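You operate a simulated robot arm through the tools that you are given. There is no shell and no other tool.

The job below is to be done with a simulated robot arm. You get a single attempt, and the scene is never put back.

## Task
Sand the ridges off the lime board under the work lamp.
Fine: swing the lamp out and switch it on first; use the block marked 320, put it back, then switch off and park the lamp. The blue bar stays where it is; the other boards and blocks stay as they are.

It is judged by the outcome, as a careful person would: the job done as asked, and still so three seconds after it is handed in. It fails if anything else is knocked over, pushed out of place, dropped, spilled or broken.

## Robot
A 7-joint arm with a two-finger parallel gripper, fixed in place. Base frame: the origin is on the floor under the middle of its stand, x ahead of it, y to its left, z up; the work surface is at about z = 840. Readings come in mm, degrees, newtons and seconds.
It reaches about 1372 mm from its shoulder. Its first joint turns from -149.0 to 149.0 degrees. Payload 3.43 kg.
The TCP is the grasp point between the finger pads, 30 mm short of the fingertips. In the tool frame z runs along the fingers and y along their closing line. Largest opening 94 mm; finger width 28, thickness 10; the body of the gripper, 50 by 96 mm, starts 55 mm behind the TCP.
Orientation is that of the tool frame in the base frame, as [roll, pitch, yaw] about the fixed x, y, z axes, in that order (R = Rz(yaw) Ry(pitch) Rx(roll)). With the fingers straight down and closing along the base's y, the tool's x points along the base's -x, its y along +y and its z along -z.

## Interface
- The arm moves only by the tool nudge_tool. Its argument "rows" is text: rows parted by semicolons, each of 6 numbers parted by spaces: the shift along the tool's x, y, z in units of 40 mm (1.0 is 40 mm), then the turn, a rotation vector about the tool's x, y, z in units of 4 degrees (1.0 is 4 degrees). In form: x y z wx wy wz; .... A call has 1 to 20 rows; each row shifts and turns the commanded pose from where the row before left it, along the tool's axes as they then stand. "hand" is the finger opening in cm, from 0 to 9.4, set as the call begins (left out, the last holds). A call with a number of a shift or a turn outside -1 to 1 is refused whole. Rows are played at 5 a second. More than 50 mm and 8.6 degrees between two rows, or a gripper value outside its range, and nothing of the call is played. A pose out of reach is approached as far as the arm can. The call stops where the force on the tool passes 90 N (or 10 N more than at its start, if that is more) or the arm is blocked; 0.2 s more then pass. Each finger travels about 45 mm/s and halts on what it meets, pressing with about 21 N; the grip force reading is that of the motor and also rises with nothing between the fingers. The clock runs only during rows and for 0.2 s after the last one: add rows that do not move to give the fingers time. The reply holds the time, the measured pose of the TCP, the force on the tool along the base axes, the opening and the grip force, in the units named above and with some noise, with the torque about the TCP (base axes, N m) and any sound that the robot's microphone picked up.
- Cameras (640 x 400 px; columns grow to the right, rows downward): "scene" is fixed at [49.4, 651.1, 1446.7]; the picture's right is [0.62, -0.79, 0.00], its down [-0.53, -0.42, -0.74] and it looks along [0.58, 0.46, -0.68] (base axes); focal length 243 px, centre (320, 200). "wrist" rides on the gripper at [76, 14, -103] in the tool frame; the picture's right is [-0.18, 0.98, 0.00], its down [-0.75, -0.14, -0.64] and it looks along [-0.63, -0.12, 0.77] (tool axes); focal length 243 px, centre (320, 200).
- camera(camera): a new picture of that camera. The clock stands still meanwhile.
- probe_pixels(camera, pixels): for up to 12 pixels [column, row] of the newest picture of that camera ("zoom" is the newest enlarged one), the place [x, y, z] in the base frame of the surface seen there, good to about 3 mm. The clock stands still meanwhile.
- enlarge(camera, box): a new picture of the part [left, top, right, bottom] of that camera's present view, enlarged. The clock stands still meanwhile.
- finish_job(): hands the job in; it is judged then, once.

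Unless the task says otherwise, let go and move clear before handing in.

The tools are called after "Request:" as a command line: name --argument value ..., lists and objects as JSON in quotes. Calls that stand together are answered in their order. nudge_tool: Moves the arm, as the interface text tells. Its arguments: {"type":"object","properties":{"rows":{"type":"string"},"hand":{"type":"number"}},"required":["rows"]} The other tools are called the same way: camera (camera) takes a picture; probe_pixels (camera, pixels) gives the place of the surface under pixels of a picture; enlarge (camera, box) takes an enlarged picture of a part of a camera's view; finish_job () hands the job in.

At the start:

```text
time_s: 0.0
position: [387.3, 909.0, 1263.8]
orientation: [179.6, 0.1, -179.9]
wrist_force: [-0.3, 0.2, -0.3]
torque: [0.01, -0.03, -0.01]
gripper_width: 93.8
grasp_force: 0.0
```

scene: 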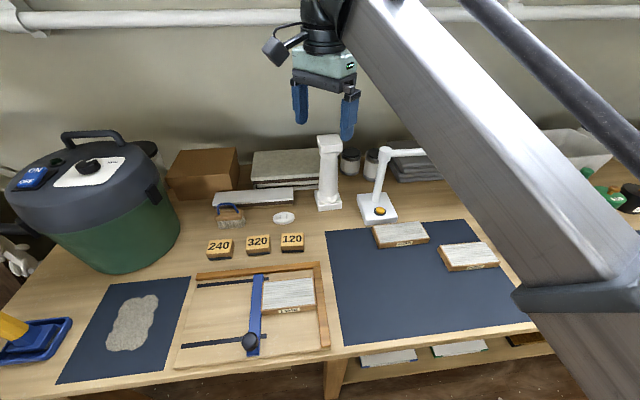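
wrist: 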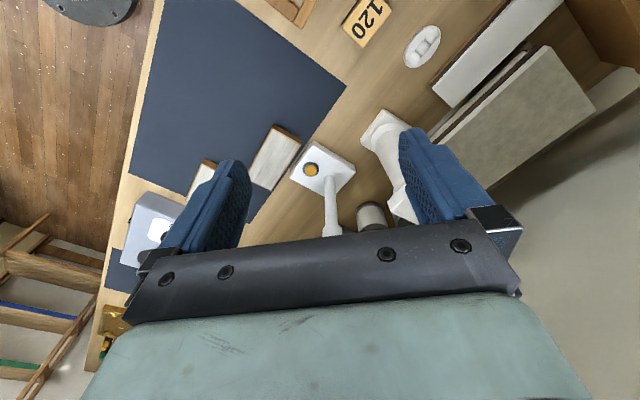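

The scene picture shows three blocks (240, 320, 120 near pixels 218-292, 245), a board clamped by a blue bar in a fixture (290, 293), and two boards on the dark mat near the lamp. I'll look closer before moving anything.

Request:
enlarge --camera "scene" --box '[170, 220, 350, 380]'

Request:
camera --camera "wrist"

Request:
camera --camera "scene"

```text
2.50 times, centred on (260, 300) of scene
```

zoom: 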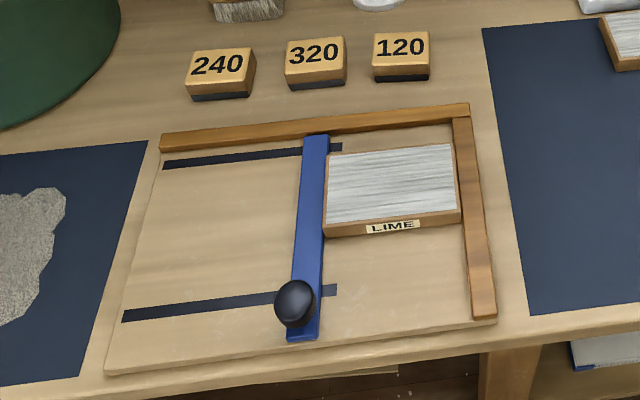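

```text
taken
```

wrist: 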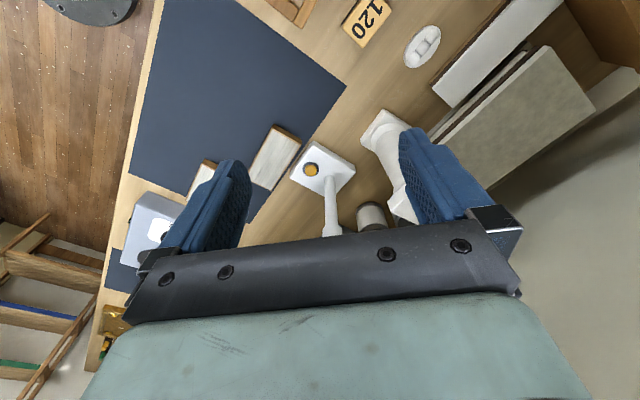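

```text
taken
```

scene: 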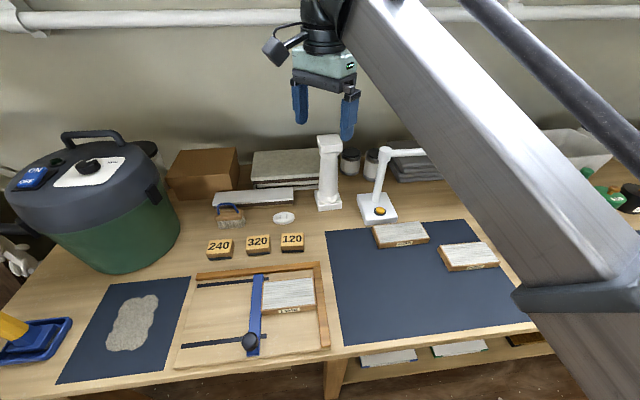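

The board labelled LIME is in the fixture at (289, 295), held against the wooden fence by the blue bar. I'll check the labels on the other boards and the lamp, then measure key places.

Request:
enlarge --camera "scene" --box '[340, 130, 520, 290]'

Request:
probe_pixels --camera "scene" --pixels '[[258, 240], [220, 247], [292, 240], [263, 283], [310, 278], [264, 312], [315, 304], [289, 294], [320, 265], [249, 341], [256, 300], [330, 345]]'

Request:
probe_pixels --camera "scene" --pixels '[[380, 211], [376, 205], [384, 153], [380, 175], [405, 153], [420, 152], [365, 220], [394, 215], [362, 197], [388, 194], [330, 145], [328, 205]]'

```text
2.50 times, centred on (430, 210) of scene
```

zoom: 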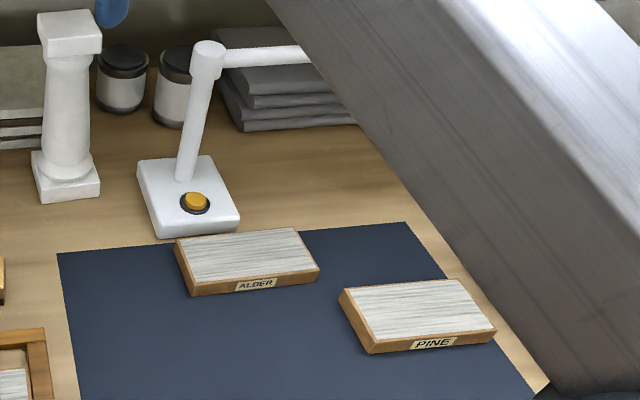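

```text
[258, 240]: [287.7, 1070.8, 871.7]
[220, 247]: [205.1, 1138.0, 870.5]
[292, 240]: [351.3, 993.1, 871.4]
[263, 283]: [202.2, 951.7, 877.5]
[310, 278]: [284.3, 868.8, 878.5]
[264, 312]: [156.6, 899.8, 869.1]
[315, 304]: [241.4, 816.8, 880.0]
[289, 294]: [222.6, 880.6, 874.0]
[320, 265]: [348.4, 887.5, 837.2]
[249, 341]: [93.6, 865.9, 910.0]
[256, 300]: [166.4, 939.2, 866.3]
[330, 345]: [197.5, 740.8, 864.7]
```

```text
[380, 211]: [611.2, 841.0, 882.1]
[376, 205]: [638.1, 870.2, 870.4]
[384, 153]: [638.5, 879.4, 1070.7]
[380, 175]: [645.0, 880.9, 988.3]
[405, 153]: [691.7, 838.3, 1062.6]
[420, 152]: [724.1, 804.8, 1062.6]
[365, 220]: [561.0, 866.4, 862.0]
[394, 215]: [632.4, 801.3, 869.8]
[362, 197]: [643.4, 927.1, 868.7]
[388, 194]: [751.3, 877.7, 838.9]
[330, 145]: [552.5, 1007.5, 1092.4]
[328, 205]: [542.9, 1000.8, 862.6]
```

The other two boards are ALDER and PINE (not to be touched); the lime board is in the fixture. I'll inspect the wrist view, where the lamp head may be near (150, 230).

Request:
enlarge --camera "wrist" --box '[90, 120, 270, 280]'

Request:
probe_pixels --camera "wrist" --pixels '[[155, 205], [130, 250], [152, 228], [133, 195], [180, 205], [270, 160], [312, 170], [333, 220], [370, 215], [395, 180], [385, 135], [345, 30]]'

Request:
probe_pixels --camera "scene" --pixels '[[60, 383], [182, 366], [333, 353], [530, 330], [326, 232], [343, 345], [465, 220], [190, 278], [400, 230], [470, 255], [243, 212], [283, 217]]'

```text
2.50 times, centred on (180, 200) of wrist
```

zoom: 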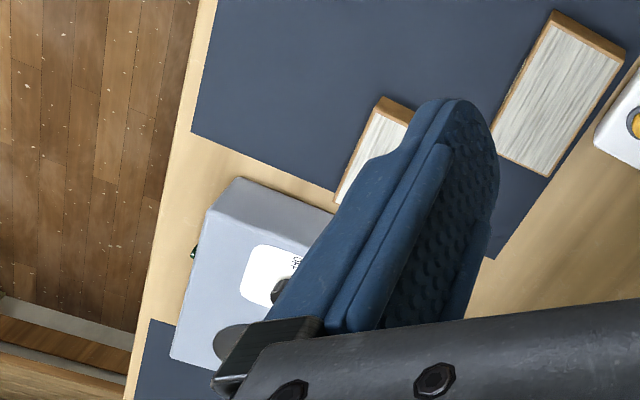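

```text
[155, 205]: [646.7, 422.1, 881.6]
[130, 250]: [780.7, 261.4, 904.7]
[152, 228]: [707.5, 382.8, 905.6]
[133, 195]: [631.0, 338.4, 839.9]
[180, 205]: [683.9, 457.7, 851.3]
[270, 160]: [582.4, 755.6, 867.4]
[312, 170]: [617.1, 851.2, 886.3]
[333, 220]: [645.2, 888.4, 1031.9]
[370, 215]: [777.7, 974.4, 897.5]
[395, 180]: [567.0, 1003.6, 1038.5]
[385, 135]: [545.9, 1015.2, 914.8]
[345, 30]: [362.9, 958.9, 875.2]
```

```text
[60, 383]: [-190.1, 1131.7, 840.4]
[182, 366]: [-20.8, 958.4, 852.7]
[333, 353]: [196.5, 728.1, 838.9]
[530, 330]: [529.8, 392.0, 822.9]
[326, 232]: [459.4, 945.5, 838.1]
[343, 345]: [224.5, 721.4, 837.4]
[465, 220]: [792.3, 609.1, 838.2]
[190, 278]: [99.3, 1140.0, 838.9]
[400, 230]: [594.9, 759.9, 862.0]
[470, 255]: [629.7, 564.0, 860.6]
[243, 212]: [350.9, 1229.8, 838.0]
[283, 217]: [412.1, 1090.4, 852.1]
```

The lamp post stands at about (638, 879) with its arm running off to the right behind the robot's link, and its head is hidden. I'll move high above the lamp and turn the wrist 45° to align with the bench, so I can see the lamp's arm and head.

Request:
nudge_tool --rows "-0.82 -0.185 -0.3 0 0 0; -0.82 -0.185 -0.3 0 0 0; -0.82 -0.185 0 0 0 0; -0.82 -0.185 0 0 0 0; -0.82 -0.185 0 0 0 0; -0.82 -0.185 0 0 0 0; -0.82 -0.185 0 0 0 0; -0.82 -0.185 0 0 0 0; 0 0 0 0 0 1; 0 0 0 0 0 1; 0 0 0 0 0 1; 0 0 0 0 0 1; 0 0 0 0 0 1; 0 0 0 0 0 1; 0 0 0 0 0 1; 0 0 0 0 0 1; 0 0 0 0 0 1; 0 0 0 0 0 1; 0 0 0 0 0 1"

Request:
camera --camera "wrist"

Request:
camera --camera "scene"

```text
time_s: 4.0
position: [651.4, 850.7, 1282.0]
orientation: [179.4, -0.3, 135.9]
wrist_force: [0.1, -0.1, 0.5]
torque: [0.02, 0.0, 0.02]
gripper_width: 93.7
grasp_force: 0.0
out of reach, approached as far as the arm can: row 2
```

```text
taken
```

wrist: 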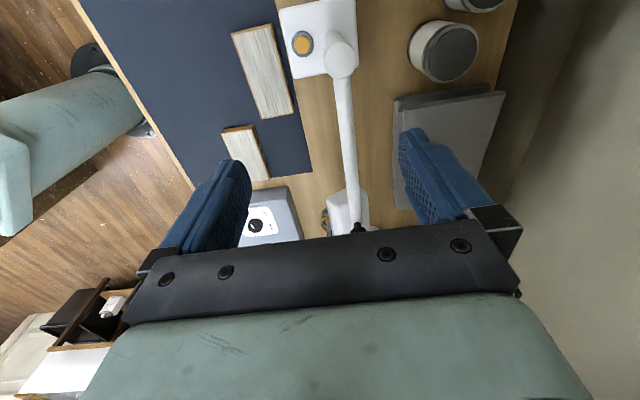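

```text
taken
```

scene: 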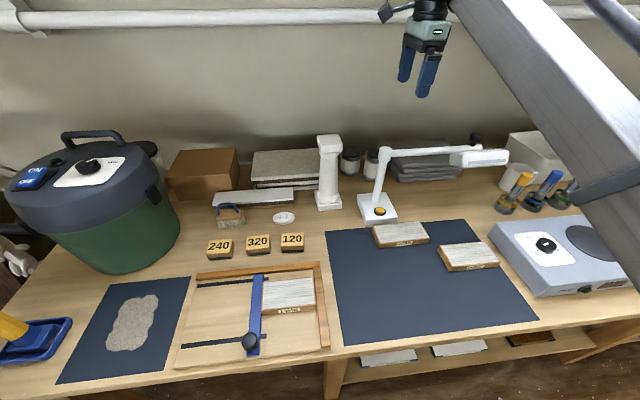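

The lamp arm now shows fully in the scene view: post (381, 175), arm to (450, 151), head at (480, 157). I'll measure it closely.

Request:
enlarge --camera "scene" --box '[350, 110, 530, 230]'

Request:
probe_pixels --camera "scene" --pixels '[[384, 153], [405, 152], [430, 151], [450, 151], [458, 153], [480, 152], [505, 153], [480, 160], [505, 160], [452, 162], [476, 139], [380, 211]]'

Request:
probe_pixels --camera "wrist" --pixels '[[338, 55], [345, 110], [352, 170], [337, 200], [362, 200], [358, 228], [328, 215], [302, 43], [285, 15], [327, 70], [355, 45], [340, 215]]'

```text
3.33 times, centred on (440, 170) of scene
```

zoom: 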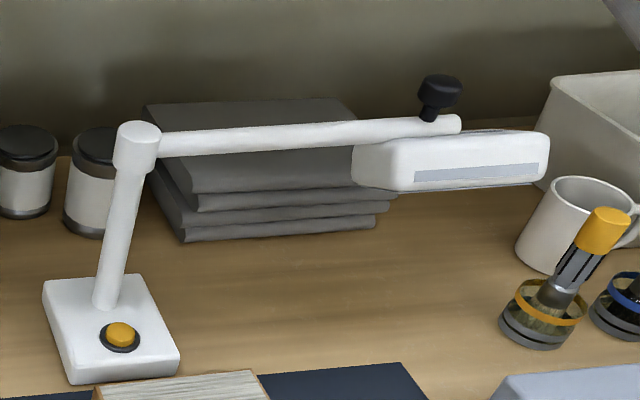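

```text
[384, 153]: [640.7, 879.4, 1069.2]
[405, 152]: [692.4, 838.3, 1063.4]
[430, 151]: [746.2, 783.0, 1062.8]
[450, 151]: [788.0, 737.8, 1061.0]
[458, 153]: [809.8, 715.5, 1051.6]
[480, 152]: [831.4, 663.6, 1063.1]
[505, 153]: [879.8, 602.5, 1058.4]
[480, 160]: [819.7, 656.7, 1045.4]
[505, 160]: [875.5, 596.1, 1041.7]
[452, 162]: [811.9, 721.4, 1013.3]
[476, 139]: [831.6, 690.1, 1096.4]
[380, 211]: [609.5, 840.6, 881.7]
```

```text
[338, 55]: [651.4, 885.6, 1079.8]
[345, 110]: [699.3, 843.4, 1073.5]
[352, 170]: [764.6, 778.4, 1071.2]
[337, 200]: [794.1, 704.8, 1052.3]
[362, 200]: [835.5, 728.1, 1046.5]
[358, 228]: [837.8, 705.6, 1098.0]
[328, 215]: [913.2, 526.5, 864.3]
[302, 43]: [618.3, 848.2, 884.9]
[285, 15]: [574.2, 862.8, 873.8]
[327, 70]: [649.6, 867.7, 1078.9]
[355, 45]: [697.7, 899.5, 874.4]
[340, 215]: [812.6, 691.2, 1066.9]
```

The lamp's arm is about 265 mm long along the bench, with a black knob at about (835, 698, 1097) and the head hanging beneath. I'll check the button, the knob and the board's ridges more closely.

Request:
enlarge --camera "wrist" --box '[290, 150, 400, 240]'

Request:
enlarge --camera "scene" --box '[440, 125, 520, 175]'

Request:
enlarge --camera "scene" --box '[240, 260, 340, 325]'

```text
4.44 times, centred on (345, 195) of wrist
```

zoom: 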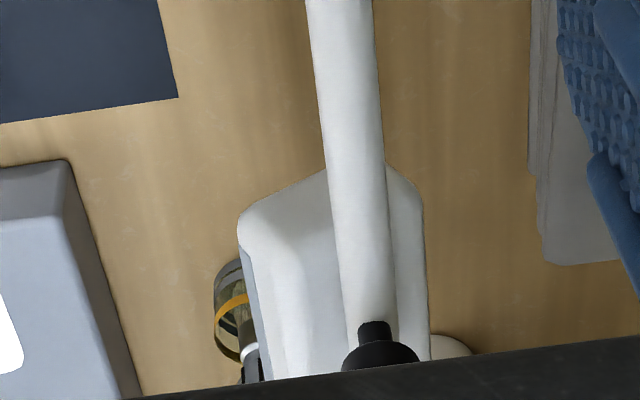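

```text
8.00 times, centred on (480, 150) of scene
```

zoom: 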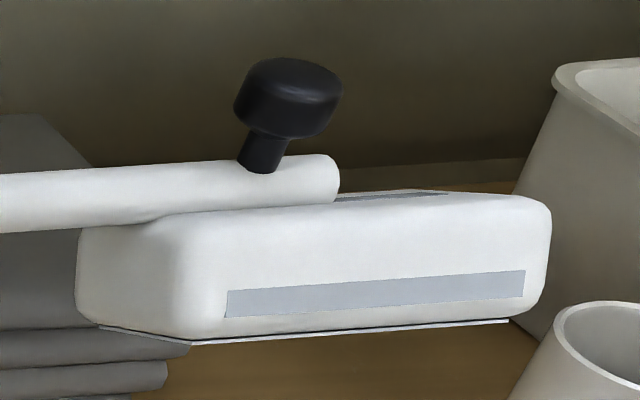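

```text
6.15 times, centred on (290, 292) of scene
```

zoom: 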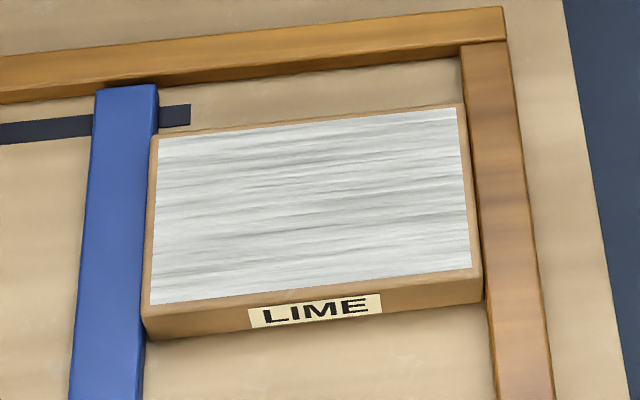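

The lime board is snug between the blue bar and the right fence, with a gap behind it. I'll probe its corners, then the knob.

Request:
probe_pixels --camera "zoom" --pixels '[[152, 140], [459, 104], [146, 308], [480, 270], [310, 200], [125, 90], [110, 150], [85, 380], [490, 70], [540, 380], [250, 50], [300, 90]]'

Request:
enlarge --camera "scene" --box '[440, 125, 520, 175]'

```text
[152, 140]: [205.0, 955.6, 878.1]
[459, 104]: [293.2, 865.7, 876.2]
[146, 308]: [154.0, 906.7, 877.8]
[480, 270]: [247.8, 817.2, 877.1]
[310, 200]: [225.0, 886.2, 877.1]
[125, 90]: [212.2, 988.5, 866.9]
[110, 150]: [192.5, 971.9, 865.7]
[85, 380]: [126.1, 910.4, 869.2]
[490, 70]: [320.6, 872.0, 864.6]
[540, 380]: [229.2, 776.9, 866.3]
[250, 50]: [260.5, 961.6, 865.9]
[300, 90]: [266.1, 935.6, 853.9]
```

```text
8.00 times, centred on (480, 150) of scene
```

zoom: 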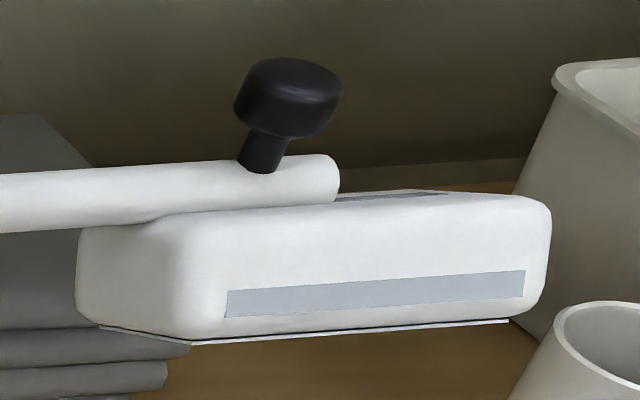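

Request:
probe_pixels --camera "zoom" --pixels '[[285, 68], [238, 95], [338, 95], [285, 120], [265, 155], [300, 180], [335, 180], [130, 240], [90, 290], [190, 330], [510, 310], [545, 220]]'

Request:
camera --camera "wrist"

```text
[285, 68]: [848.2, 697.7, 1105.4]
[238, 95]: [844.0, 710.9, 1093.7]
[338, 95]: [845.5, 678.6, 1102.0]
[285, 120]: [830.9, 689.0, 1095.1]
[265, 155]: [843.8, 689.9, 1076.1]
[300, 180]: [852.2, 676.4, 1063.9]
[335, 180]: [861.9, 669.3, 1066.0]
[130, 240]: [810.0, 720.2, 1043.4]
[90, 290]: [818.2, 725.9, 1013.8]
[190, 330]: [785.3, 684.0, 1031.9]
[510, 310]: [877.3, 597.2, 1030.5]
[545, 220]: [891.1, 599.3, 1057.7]
```

```text
taken
```

wrist: 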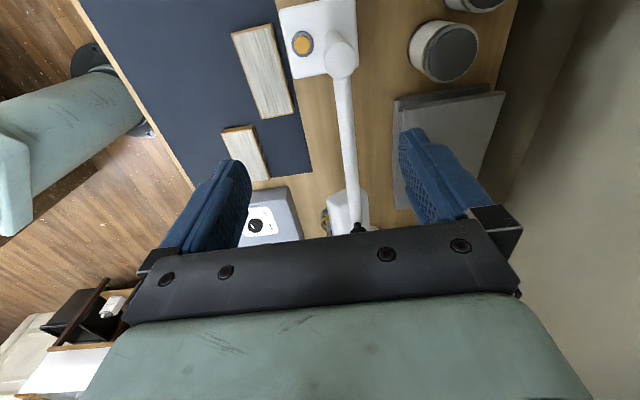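

The knob's cap is about 30 mm wide, centred near (844, 697), top at z≈1105, and the lamp pivot is near (651, 885). I'll move above the knob and descend to a safe height with the fingers straddling it.

Request:
nudge_tool --rows "-0.878 0.085 0 0 0 0; -0.878 0.085 0 0 0 0; -0.878 0.085 0 0 0 0; -0.878 0.085 0 0 0 0; -0.878 0.085 0 0 0 0; -0.878 0.085 0 0 0 0; -0.878 0.085 0 0 0 0; 0 0 0.8 0 0 0; 0 0 0.8 0 0 0; 0 0 0.8 0 0 0; 0 0 0 0 0 0" --hand 7

Request:
camera --camera "wrist"

Request:
camera --camera "scene"

```text
time_s: 6.4
position: [843.5, 698.2, 1185.6]
orientation: [179.6, -0.2, 136.0]
wrist_force: [0.2, -0.8, 0.4]
torque: [-0.01, -0.02, 0.0]
gripper_width: 70.3
grasp_force: 0.2
```

```text
taken
```

wrist: 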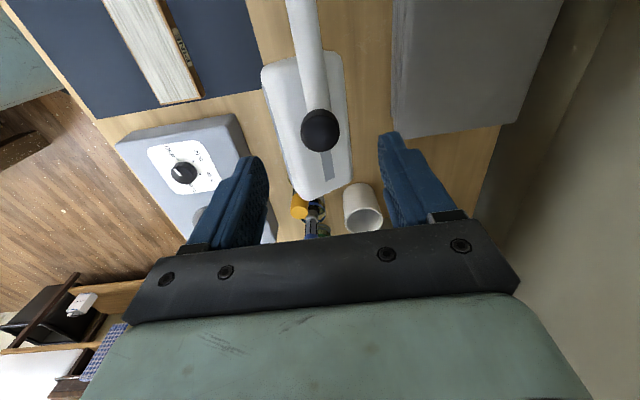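

```text
taken
```

scene: 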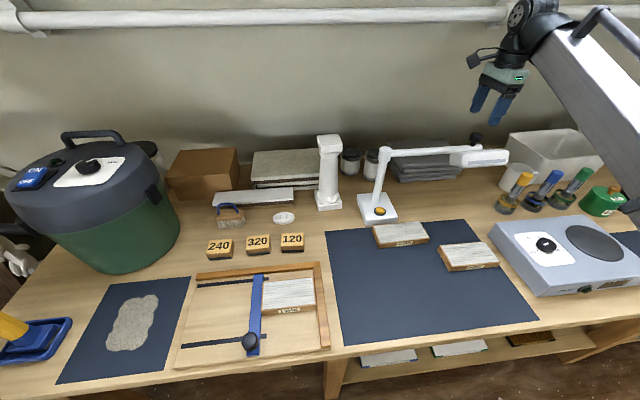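

The knob is at (320, 130) in the wrist view, between the fingers. I'll probe its cap and the pole top for accurate centres.

Request:
probe_pixels --camera "wrist" --pixels '[[320, 128], [304, 128], [337, 128], [320, 113], [320, 148], [318, 90], [262, 80], [345, 60], [300, 190], [350, 175], [310, 60], [328, 165]]'

```text
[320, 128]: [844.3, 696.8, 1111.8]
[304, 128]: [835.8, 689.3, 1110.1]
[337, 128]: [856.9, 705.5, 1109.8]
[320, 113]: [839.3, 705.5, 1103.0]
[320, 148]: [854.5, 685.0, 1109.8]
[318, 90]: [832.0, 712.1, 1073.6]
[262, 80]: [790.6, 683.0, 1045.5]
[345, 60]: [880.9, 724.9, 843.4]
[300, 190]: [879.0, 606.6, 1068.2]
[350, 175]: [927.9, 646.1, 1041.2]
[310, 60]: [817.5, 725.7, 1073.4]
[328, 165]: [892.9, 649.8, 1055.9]
```

The knob's centre is about (846, 697) with its top at z≈1110; the arm's top is at 1073. I'll descend to z≈1115 and narrow the fingers to a loose cage around the knob.

Request:
nudge_tool --rows "-0.066 0.02 0.6 0 0 0; 0 0 0.6 0 0 0; 0 0 0.56 0 0 0; 0 0 0 0 0 0"

Request:
nudge_tool --rows "0 0 0 0 0 0; 0 0 0 0 0 0; 0 0 0 0 0 0; 0 0 0 0 0 0" --hand 4.2

Request:
camera --camera "wrist"

Request:
enlarge --camera "scene" --box '[430, 80, 550, 180]'

```text
time_s: 7.4
position: [846.5, 698.6, 1115.5]
orientation: [179.6, -0.1, 136.0]
wrist_force: [-0.2, -0.1, -0.5]
torque: [0.0, -0.01, -0.01]
gripper_width: 70.2
grasp_force: 0.0
```

```text
time_s: 8.4
position: [848.5, 697.4, 1114.9]
orientation: [179.6, -0.3, 136.1]
wrist_force: [0.9, -0.1, 0.6]
torque: [0.01, -0.02, -0.01]
gripper_width: 41.9
grasp_force: 0.0
```

```text
taken
```

wrist: 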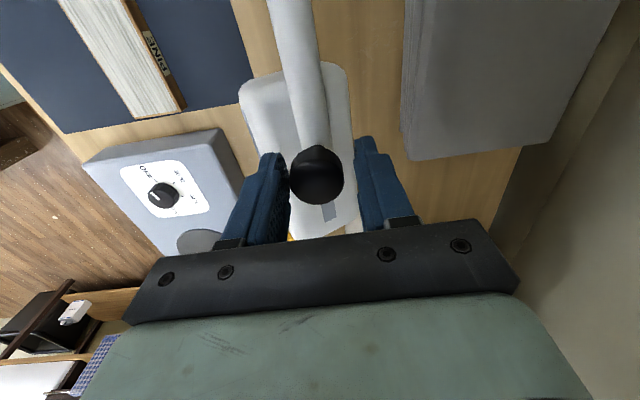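

```text
4.00 times, centred on (490, 130) of scene
```

zoom: 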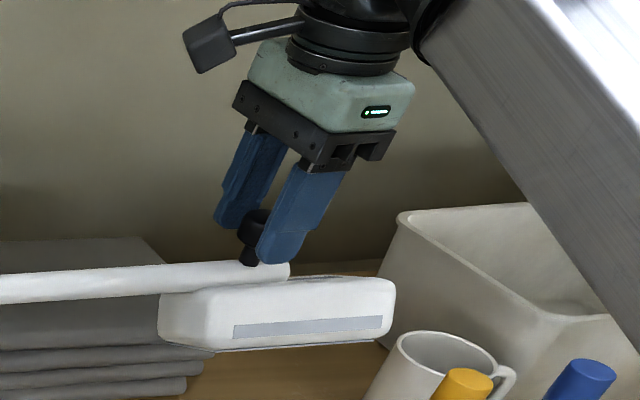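

The knob sits between the finger pads. I'll start swinging the lamp toward the front along its arc, turning the wrist with it, 2° per row, and check the force.

Request:
nudge_tool --rows "0.004 -0.2365 0 0 0 0.5; 0.004 -0.2365 0 0 0 0.5; 0.004 -0.2365 0 0 0 0.5; 0.004 -0.2365 0 0 0 0.5; 0.004 -0.2365 0 0 0 0.5; 0.004 -0.2365 0 0 0 0.5; 0.004 -0.2365 0 0 0 0.5"

Request:
camera --camera "wrist"

Request:
camera --camera "scene"

```text
time_s: 10.0
position: [796.9, 655.9, 1116.5]
orientation: [179.7, -0.1, 121.9]
wrist_force: [0.2, 0.6, -0.7]
torque: [-0.04, 0.01, -0.02]
gripper_width: 41.8
grasp_force: 0.1
```

```text
taken
```

wrist: 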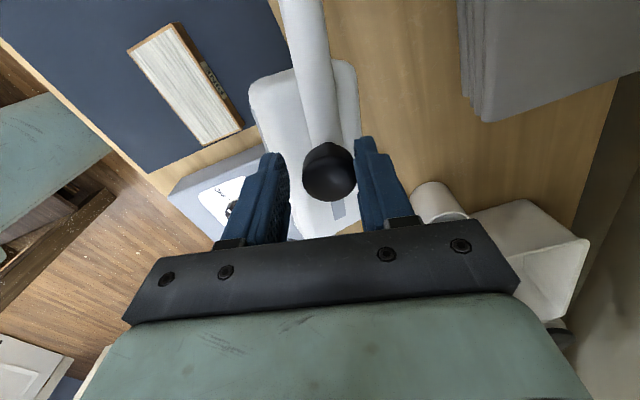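

```text
taken
```

scene: 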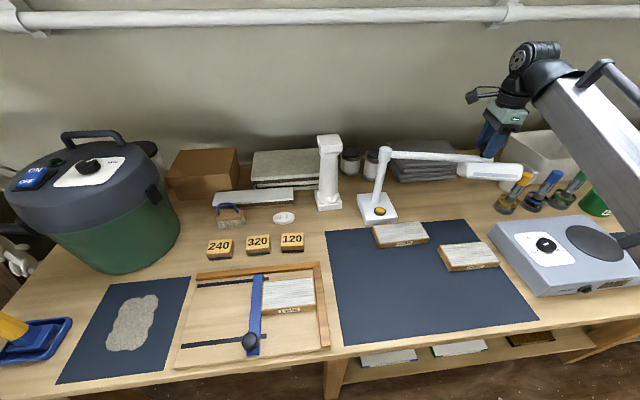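

The lamp swings freely with almost no force, and its base hasn't moved. I'll carry on along the arc.

Request:
nudge_tool --rows "0.004 -0.2365 0 0 0 0.5; 0.004 -0.2365 0 0 0 0.5; 0.004 -0.2365 0 0 0 0.5; 0.004 -0.2365 0 0 0 0.5; 0.004 -0.2365 0 0 0 0.5; 0.004 -0.2365 0 0 0 0.5; 0.004 -0.2365 0 0 0 0.5; 0.004 -0.2365 0 0 0 0.5; 0.004 -0.2365 0 0 0 0.5; 0.004 -0.2365 0 0 0 0.5; 0.004 -0.2365 0 0 0 0.5; 0.004 -0.2365 0 0 0 0.5; 0.004 -0.2365 0 0 0 0.5; 0.004 -0.2365 0 0 0 0.5; 0.004 -0.2365 0 0 0 0.5; 0.004 -0.2365 0 0 0 0.5; 0.004 -0.2365 0 0 0 0.5; 0.004 -0.2365 0 0 0 0.5"

Request:
camera --camera "wrist"

Request:
camera --camera "scene"

```text
time_s: 13.8
position: [631.7, 615.6, 1115.3]
orientation: [180.0, -0.4, 85.8]
wrist_force: [-0.2, 0.4, -0.4]
torque: [-0.02, -0.04, 0.04]
gripper_width: 42.0
grasp_force: 0.1
```

```text
taken
```

wrist: 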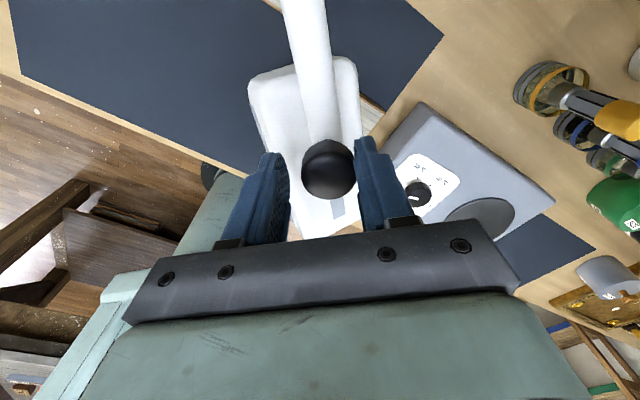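

```text
taken
```

scene: 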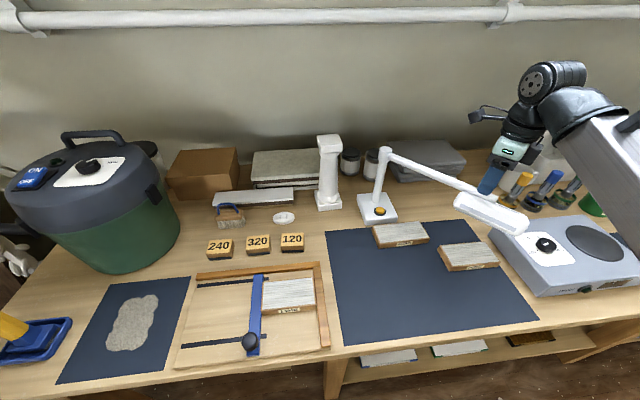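

The lamp has swung about 50° with no resistance. I'll keep going along the arc.

Request:
nudge_tool --rows "0.004 -0.2365 0 0 0 0.5; 0.004 -0.2365 0 0 0 0.5; 0.004 -0.2365 0 0 0 0.5; 0.004 -0.2365 0 0 0 0.5; 0.004 -0.2365 0 0 0 0.5; 0.004 -0.2365 0 0 0 0.5; 0.004 -0.2365 0 0 0 0.5; 0.004 -0.2365 0 0 0 0.5; 0.004 -0.2365 0 0 0 0.5; 0.004 -0.2365 0 0 0 0.5; 0.004 -0.2365 0 0 0 0.5; 0.004 -0.2365 0 0 0 0.5; 0.004 -0.2365 0 0 0 0.5; 0.004 -0.2365 0 0 0 0.5; 0.004 -0.2365 0 0 0 0.5"

Request:
camera --camera "wrist"

Request:
camera --camera "scene"

```text
time_s: 17.0
position: [526.8, 644.6, 1114.9]
orientation: [179.8, -0.4, 61.0]
wrist_force: [0.0, -0.6, -1.2]
torque: [-0.02, 0.0, 0.01]
gripper_width: 42.2
grasp_force: 0.0
out of reach, approached as far as the arm can: row 13, 14, 15
```

```text
taken
```

wrist: 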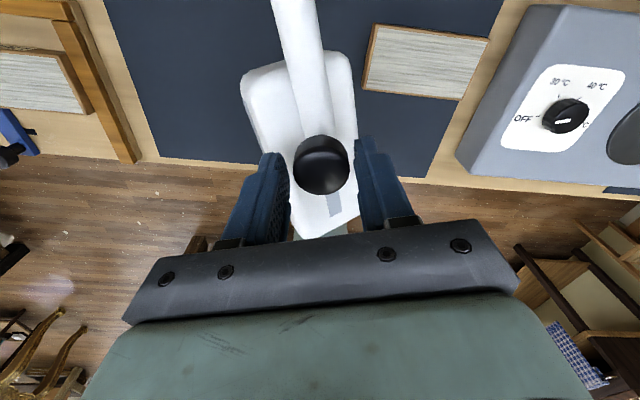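

```text
taken
```

scene: 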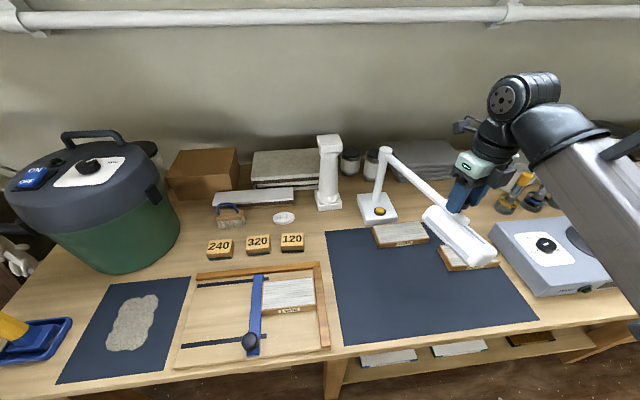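

The wrist reached its turning limit (yaw ≈61°), with the lamp at about -117°. I'll measure where the forearm link runs in height so I can choose a final lamp angle that doesn't get in the way.

Request:
probe_pixels --camera "scene" --pixels '[[590, 160], [560, 150], [630, 240], [620, 160], [555, 115], [520, 85], [500, 130], [475, 165], [525, 115], [600, 230], [635, 300], [560, 80]]'

Request:
probe_pixels --camera "wrist" --pixels '[[320, 150], [305, 165], [348, 165], [322, 190], [300, 60], [245, 100], [355, 100], [300, 235], [290, 10], [355, 200], [264, 75], [320, 215]]'

```text
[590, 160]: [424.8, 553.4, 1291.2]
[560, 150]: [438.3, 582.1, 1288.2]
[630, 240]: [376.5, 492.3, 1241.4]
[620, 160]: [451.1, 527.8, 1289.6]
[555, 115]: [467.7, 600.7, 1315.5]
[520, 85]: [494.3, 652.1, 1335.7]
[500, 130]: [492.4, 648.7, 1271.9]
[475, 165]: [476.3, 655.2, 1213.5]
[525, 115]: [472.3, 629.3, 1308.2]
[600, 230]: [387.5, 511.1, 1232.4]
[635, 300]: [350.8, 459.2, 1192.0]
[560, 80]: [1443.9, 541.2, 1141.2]
```

```text
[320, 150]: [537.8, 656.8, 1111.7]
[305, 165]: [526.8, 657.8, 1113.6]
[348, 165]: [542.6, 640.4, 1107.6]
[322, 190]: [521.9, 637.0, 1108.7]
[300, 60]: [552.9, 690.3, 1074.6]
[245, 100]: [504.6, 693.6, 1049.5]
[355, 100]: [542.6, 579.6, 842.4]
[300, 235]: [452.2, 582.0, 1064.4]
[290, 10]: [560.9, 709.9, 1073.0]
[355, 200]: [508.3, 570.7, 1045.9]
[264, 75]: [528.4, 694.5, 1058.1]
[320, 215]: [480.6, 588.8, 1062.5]
```

The forearm sits low when the tool is low, so I'll keep the lamp's final position well clear of it. First I'll turn the wrist back off its limit while still caging the knob, then check the pose.

Request:
nudge_tool --rows "0 0 0 0 0 -0.95; 0 0 0 0 0 -0.95; 0 0 0 0 0 -0.95; 0 0 0 0 0 -0.95; 0 0 0 0 0 -0.95; 0 0 0 0 0 0" --hand 3.8

```text
time_s: 18.4
position: [527.1, 644.7, 1115.2]
orientation: [179.8, -0.3, 78.2]
wrist_force: [0.1, -0.2, 0.0]
torque: [-0.01, 0.0, -0.02]
gripper_width: 38.0
grasp_force: 0.0
```

Yaw is now 78° and the pose is steady. I'll go on along the arc to about -136° without turning the wrist further.

Request:
nudge_tool --rows "0.2235 -0.316 0 0 0 0; 0.1355 -0.326 0 0 0 0; 0.152 -0.319 0 0 0 0; 0.1685 -0.3115 0 0 0 0; 0.1835 -0.299 0 0 0 0; 0.2 -0.292 0 0 0 0; 0 0 0 0 0 0"

Request:
camera --camera "wrist"

Request:
camera --camera "scene"

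```text
time_s: 20.0
position: [460.7, 701.3, 1114.8]
orientation: [179.7, -0.3, 78.1]
wrist_force: [0.0, 0.2, -0.3]
torque: [0.02, 0.0, 0.0]
gripper_width: 38.0
grasp_force: 0.2
```

```text
taken
```

wrist: 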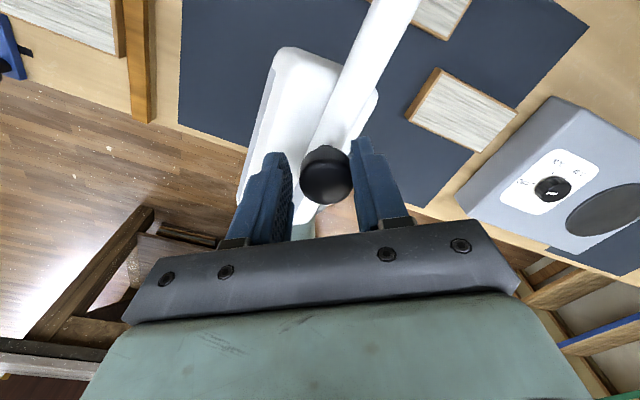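

```text
taken
```

scene: 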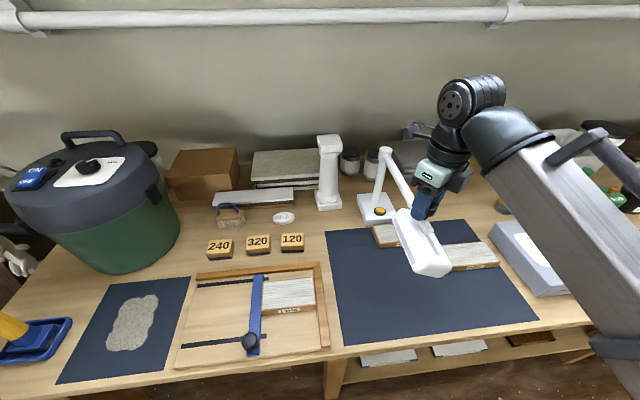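

The lamp now points straight out from the wall (about -135°), still free-moving. The lime board is further left, so I'll bring the head closer to it in small steps while checking the force.

Request:
nudge_tool --rows "0.161 -0.277 0 0 0 0; 0.22 -0.277 0 0 0 0; 0.2326 -0.264 0 0 0 0; 0.248 -0.252 0 0 0 0; 0.261 -0.237 0 0 0 0; 0 0 0 0 0 0"

Request:
camera --camera "wrist"

Request:
camera --camera "scene"

```text
time_s: 21.4
position: [423.9, 757.8, 1114.9]
orientation: [179.5, -0.5, 77.9]
wrist_force: [37.0, 5.9, 0.2]
torque: [0.13, -0.16, 0.85]
gripper_width: 57.9
grasp_force: 17.3
```

```text
taken
```

wrist: 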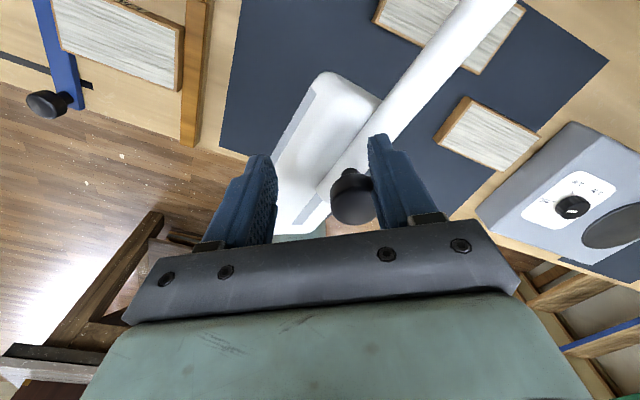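

```text
taken
```

scene: 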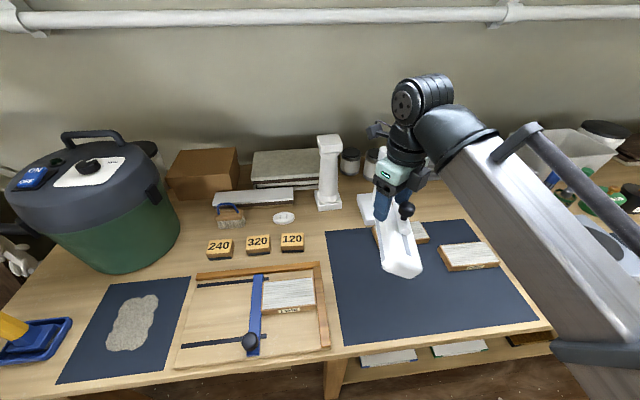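

The force jumped to 37 N and the finger was pushed open: the lamp's hinge has reached its stop (about 100° of swing), so this is "fully out". I'll back off at once to relieve the force.

Request:
nudge_tool --rows "-0.261 0.237 0 0 0 0; -0.248 0.252 0 0 0 0; 0 0 0 0 0 0; 0 0 0 0 0 0"

Request:
camera --camera "wrist"

Request:
camera --camera "scene"

```text
time_s: 22.4
position: [439.4, 736.5, 1114.4]
orientation: [179.3, -1.3, 78.0]
wrist_force: [47.5, 41.5, 21.0]
torque: [-0.2, -0.84, 2.04]
gripper_width: 59.5
grasp_force: 19.8
```

```text
taken
```

wrist: 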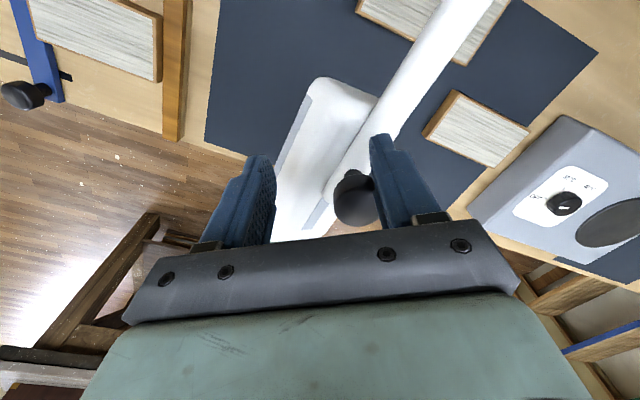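

```text
taken
```

scene: 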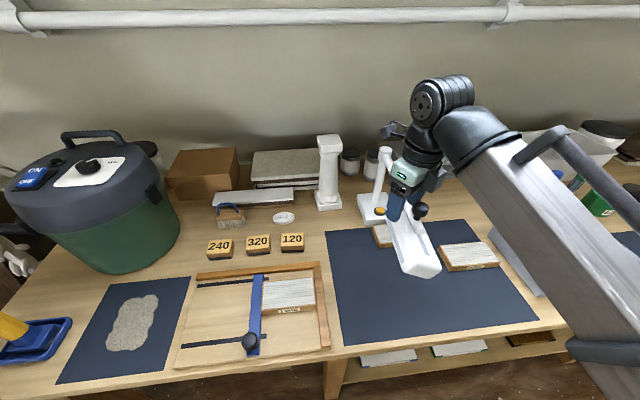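

The force has not gone away (about 66 N), so something is wedged. I'll look closely before moving further.

Request:
probe_pixels --camera "wrist" --pixels '[[352, 178], [338, 200], [355, 215], [370, 200], [352, 195], [380, 120], [345, 160], [330, 100], [300, 120], [400, 190], [250, 200], [415, 60]]'

Request:
enlarge --camera "wrist" --box '[240, 110, 460, 250]'

Request:
enlarge --camera "scene" --box '[350, 140, 460, 290]'

```text
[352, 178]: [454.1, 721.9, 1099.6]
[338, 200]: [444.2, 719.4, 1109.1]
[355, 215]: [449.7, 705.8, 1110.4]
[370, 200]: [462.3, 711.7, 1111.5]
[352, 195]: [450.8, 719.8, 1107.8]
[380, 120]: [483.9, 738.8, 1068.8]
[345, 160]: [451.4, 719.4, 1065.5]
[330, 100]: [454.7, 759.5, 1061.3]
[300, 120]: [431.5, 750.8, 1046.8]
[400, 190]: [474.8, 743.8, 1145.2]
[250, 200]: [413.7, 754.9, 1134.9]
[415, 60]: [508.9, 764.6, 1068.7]
```

```text
2.86 times, centred on (350, 180) of wrist
```

zoom: 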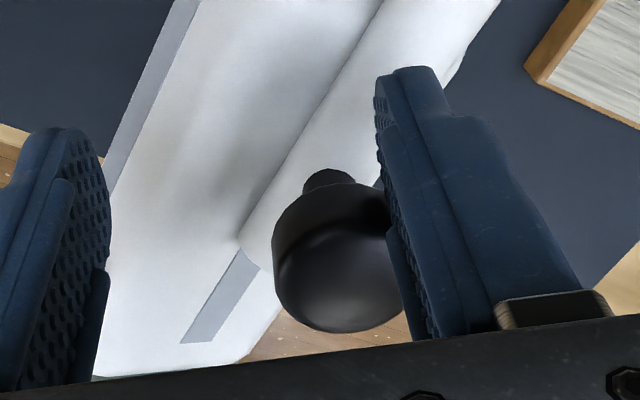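

```text
2.67 times, centred on (405, 215) of scene
```

zoom: 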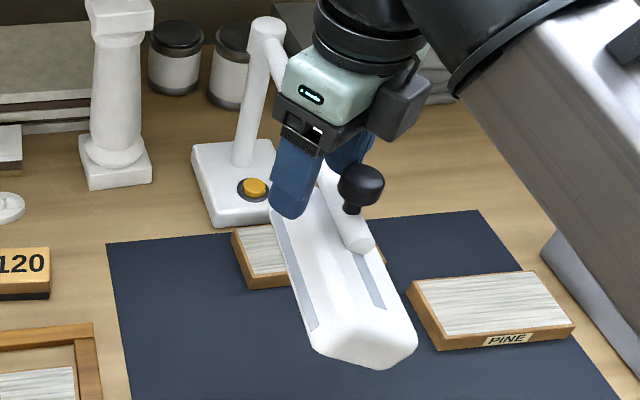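

The knob has slipped to the edge of the right finger (knob at about (453, 713)), and the commanded narrow opening is pressing against it. Opening the fingers fully moves that finger away from the knob and releases it.

Request:
nudge_tool --rows "0 0 0 0 0 0; 0 0 0 0 0 0; 0 0 0 0 0 0; 0 0 0 0 0 0; 0 0 0 0 0 0" --hand 9.4

Request:
camera --camera "wrist"

Request:
camera --camera "scene"

```text
time_s: 23.6
position: [435.3, 731.1, 1114.5]
orientation: [179.8, -0.3, 78.1]
wrist_force: [-0.1, 0.8, 0.1]
torque: [0.0, -0.01, -0.03]
gripper_width: 93.9
grasp_force: 0.0
```

```text
taken
```

wrist: 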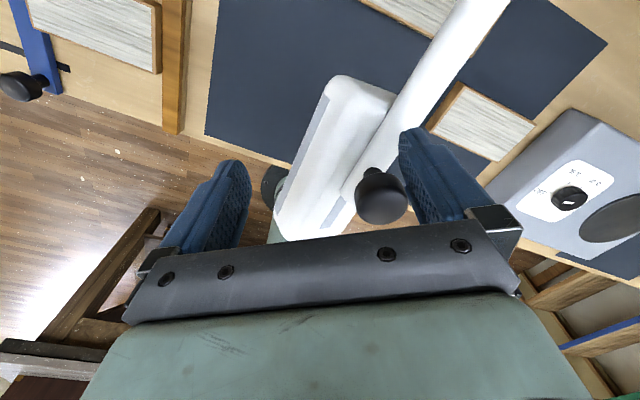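

```text
taken
```

scene: 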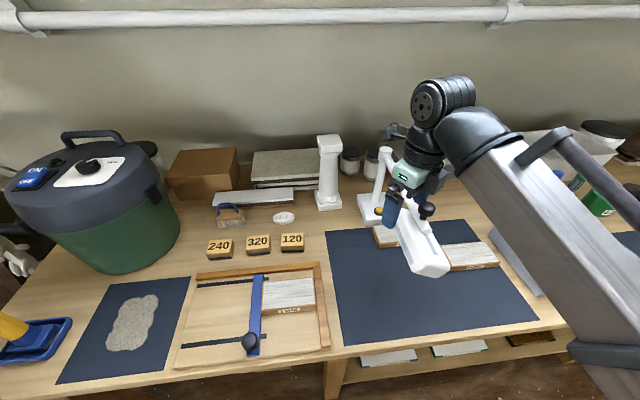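

The force is gone and the knob is free between the open fingers. I'll raise the hand clear, then check the lamp's base and hinge angle.

Request:
nudge_tool --rows "0 0 -0.5 0 0 0; 0 0 -0.75 0 0 0; 0 0 -0.75 0 0 0; 0 0 0 0 0 0"

Request:
camera --camera "wrist"

Request:
enlarge --camera "scene" --box '[340, 130, 520, 290]'

Request:
camera --camera "scene"

Request:
probe_pixels --camera "scene" --pixels '[[380, 211], [362, 197], [365, 220], [384, 153], [380, 175], [394, 215], [430, 208], [420, 275], [445, 270], [400, 230], [470, 255], [405, 215]]'

```text
time_s: 24.6
position: [433.8, 732.2, 1195.7]
orientation: [179.8, -0.4, 78.1]
wrist_force: [0.1, 0.5, 0.0]
torque: [-0.02, 0.0, -0.03]
gripper_width: 94.0
grasp_force: 0.0
```

```text
taken
```

wrist: 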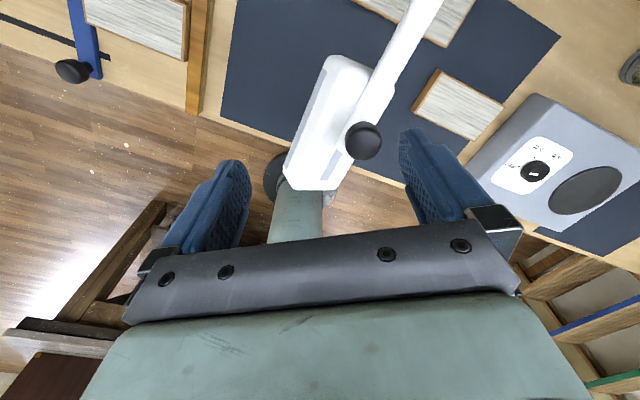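

```text
2.50 times, centred on (430, 210) of scene
```

zoom: 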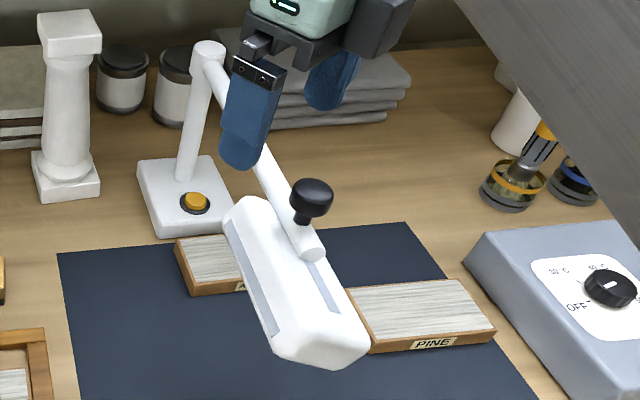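

```text
taken
```

scene: 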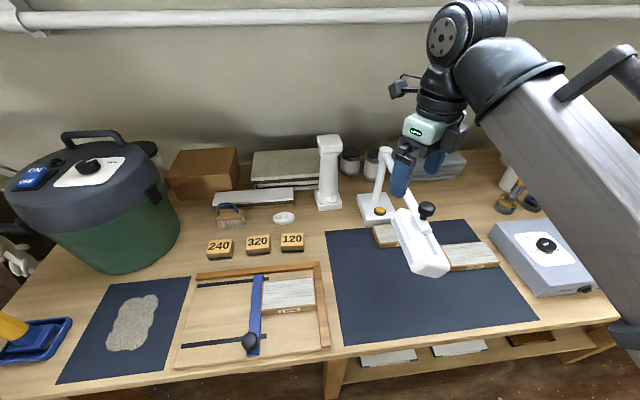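

```text
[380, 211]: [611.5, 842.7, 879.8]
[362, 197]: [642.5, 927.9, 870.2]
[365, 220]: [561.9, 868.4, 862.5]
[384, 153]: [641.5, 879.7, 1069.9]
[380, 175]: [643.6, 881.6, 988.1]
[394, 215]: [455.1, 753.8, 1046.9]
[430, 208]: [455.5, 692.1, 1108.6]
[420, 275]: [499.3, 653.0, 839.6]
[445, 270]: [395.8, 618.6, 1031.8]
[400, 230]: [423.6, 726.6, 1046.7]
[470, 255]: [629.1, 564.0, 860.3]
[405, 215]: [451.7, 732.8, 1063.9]
```

The lamp base is exactly where it was (611, 843) and the arm is undamaged; it drifted back to about -135° when released. I'll measure the knob and nudge the arm gently closer to its stop (about -143°).

Request:
probe_pixels --camera "wrist" --pixels '[[363, 140], [346, 140], [381, 140], [363, 125], [363, 157], [385, 90], [430, 10], [325, 60], [290, 180], [335, 185], [370, 70], [352, 165]]'

```text
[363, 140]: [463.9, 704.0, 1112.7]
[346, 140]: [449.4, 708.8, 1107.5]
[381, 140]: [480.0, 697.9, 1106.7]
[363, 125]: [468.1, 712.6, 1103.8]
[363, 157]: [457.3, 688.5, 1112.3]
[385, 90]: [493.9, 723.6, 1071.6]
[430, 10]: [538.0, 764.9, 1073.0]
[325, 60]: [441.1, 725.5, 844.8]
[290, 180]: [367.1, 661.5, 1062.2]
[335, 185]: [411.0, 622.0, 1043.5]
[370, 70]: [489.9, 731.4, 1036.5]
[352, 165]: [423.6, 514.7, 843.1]
```

The knob is at (464, 703), lamp angle about -136°. I'll turn the wrist the other way round (yaw ≈220°), which lines the fingers up with the lamp's motion and with the button press later.

Request:
nudge_tool --rows "0 0 0 0 0 -0.986; 0 0 0 0 0 -0.986; 0 0 0 0 0 -0.986; 0 0 0 0 0 -0.986; 0 0 0 0 0 -0.986; 0 0 0 0 0 -0.986; 0 0 0 0 0 -0.986; 0 0 0 0 0 -0.986; 0 0 0 0 0 -0.986; 0 0 0 0 0 -0.986; 0 0 0 0 0 -0.986; 0 0 0 0 0 -0.986; 0 0 0 0 0 -0.986; 0 0 0 0 0 -0.986; 0 0 0 0 0 -0.986; 0 0 0 0 0 -0.986; 0 0 0 0 0 -0.986; 0 0 0 0 0 -0.986"

Request:
nudge_tool --rows "0 0 0 0 0 -0.986; 0 0 0 0 0 -0.986; 0 0 0 0 0 -0.986; 0 0 0 0 0 -0.986; 0 0 0 0 0 -0.986; 0 0 0 0 0 -0.986; 0 0 0 0 0 -0.986; 0 0 0 0 0 -0.986; 0 0 0 0 0 -0.986; 0 0 0 0 0 -0.986; 0 0 0 0 0 -0.986; 0 0 0 0 0 -0.986; 0 0 0 0 0 -0.986; 0 0 0 0 0 -0.986; 0 0 0 0 0 -0.986; 0 0 0 0 0 -0.986; 0 0 0 0 0 -0.986; 0 0 0 0 0 -0.986; 0 0 0 0 0 0"

Request:
camera --camera "wrist"

Request:
camera --camera "scene"

```text
time_s: 28.4
position: [434.1, 732.2, 1193.0]
orientation: [179.6, 0.1, 149.0]
wrist_force: [-0.5, -0.2, -0.5]
torque: [0.02, -0.03, 0.0]
gripper_width: 93.8
grasp_force: 0.1
```

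```text
time_s: 32.4
position: [435.2, 731.4, 1194.4]
orientation: [179.9, 0.5, -140.0]
wrist_force: [0.2, 0.0, -0.1]
torque: [-0.01, 0.03, 0.03]
gripper_width: 94.1
grasp_force: 0.0
```

```text
taken
```

wrist: 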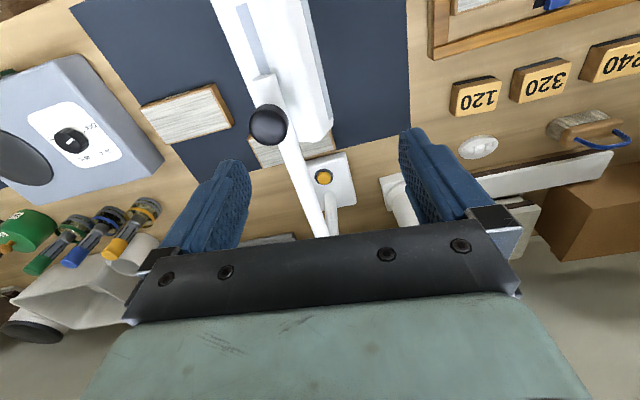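

```text
taken
```

scene: 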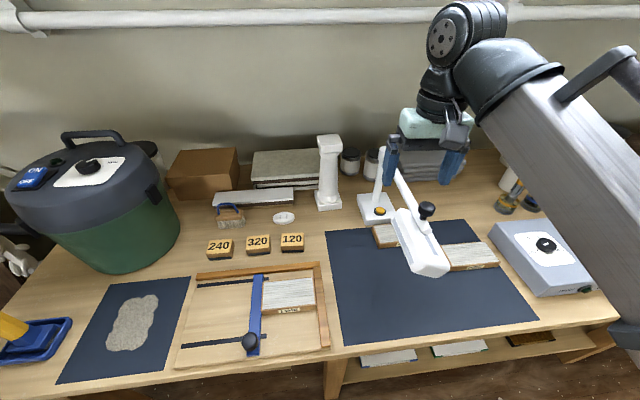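

The tool is now turned to yaw 220° and its closing line is tangent to the lamp's arc. I'll centre over the knob, lower, and narrow the fingers around it.

Request:
nudge_tool --rows "-0.05 -0.5 0 0 0 0; -0.05 -0.53 0 0 0 0; 0 0 0 0 0 0" --hand 8

Request:
camera --camera "wrist"

```text
time_s: 33.2
position: [465.1, 701.8, 1195.2]
orientation: [179.8, 0.8, -140.1]
wrist_force: [-0.8, -0.5, 0.2]
torque: [-0.02, 0.01, 0.0]
gripper_width: 80.1
grasp_force: 0.0
```

```text
taken
```

wrist: 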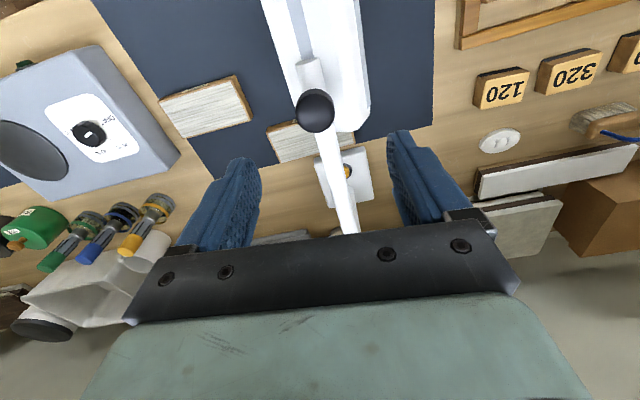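

Request:
probe_pixels --camera "wrist" --pixels '[[315, 105], [297, 110], [333, 110], [315, 93], [315, 125], [315, 115], [338, 160], [330, 135], [350, 170], [300, 60], [365, 60], [310, 70]]'

```text
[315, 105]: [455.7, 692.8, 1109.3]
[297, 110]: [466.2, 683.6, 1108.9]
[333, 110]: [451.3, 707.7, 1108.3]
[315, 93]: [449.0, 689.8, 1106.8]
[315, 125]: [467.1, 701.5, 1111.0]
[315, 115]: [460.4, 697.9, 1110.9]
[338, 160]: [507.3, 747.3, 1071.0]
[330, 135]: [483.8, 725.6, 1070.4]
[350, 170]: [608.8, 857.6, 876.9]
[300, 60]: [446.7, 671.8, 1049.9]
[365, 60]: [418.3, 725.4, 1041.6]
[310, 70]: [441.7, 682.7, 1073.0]
```

The knob's centre is near (461, 698). I'll shift slightly, lower to z≈1114 with the fingers either side, then narrow to the loose cage.

Request:
nudge_tool --rows "0.1 0 0.7 0 0 0; 0 0 0.7 0 0 0; 0 0 0.62 0 0 0; 0 0 0 0 0 0"

Request:
nudge_tool --rows "0 0 0 0 0 0; 0 0 0 0 0 0; 0 0 0 0 0 0; 0 0 0 0 0 0" --hand 4.2

Request:
nudge_tool --rows "0 0.15 0 0 0 0; 0 0.15 0 0 0 0; 0 0.15 0 0 0 0; 0 0 0 0 0 0"

Request:
camera --camera "wrist"

```text
time_s: 34.2
position: [462.2, 700.5, 1114.1]
orientation: [179.9, 0.5, -140.1]
wrist_force: [0.0, -0.5, -0.6]
torque: [-0.01, -0.02, -0.04]
gripper_width: 79.8
grasp_force: 0.0
```

```text
time_s: 35.2
position: [462.4, 700.0, 1113.1]
orientation: [180.0, 0.4, -140.1]
wrist_force: [0.0, 0.3, -0.4]
torque: [-0.03, 0.05, -0.02]
gripper_width: 42.2
grasp_force: 0.1
```

```text
time_s: 36.2
position: [450.3, 715.6, 1112.7]
orientation: [-180.0, 0.4, -140.0]
wrist_force: [1.0, -0.6, 0.2]
torque: [0.0, -0.02, 0.0]
gripper_width: 42.3
grasp_force: 0.3
```

```text
taken
```

wrist: 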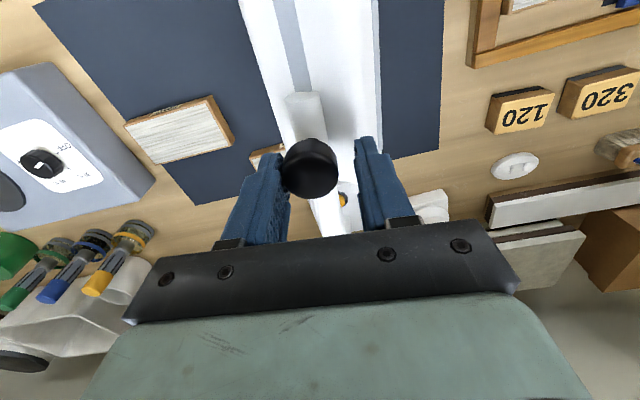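

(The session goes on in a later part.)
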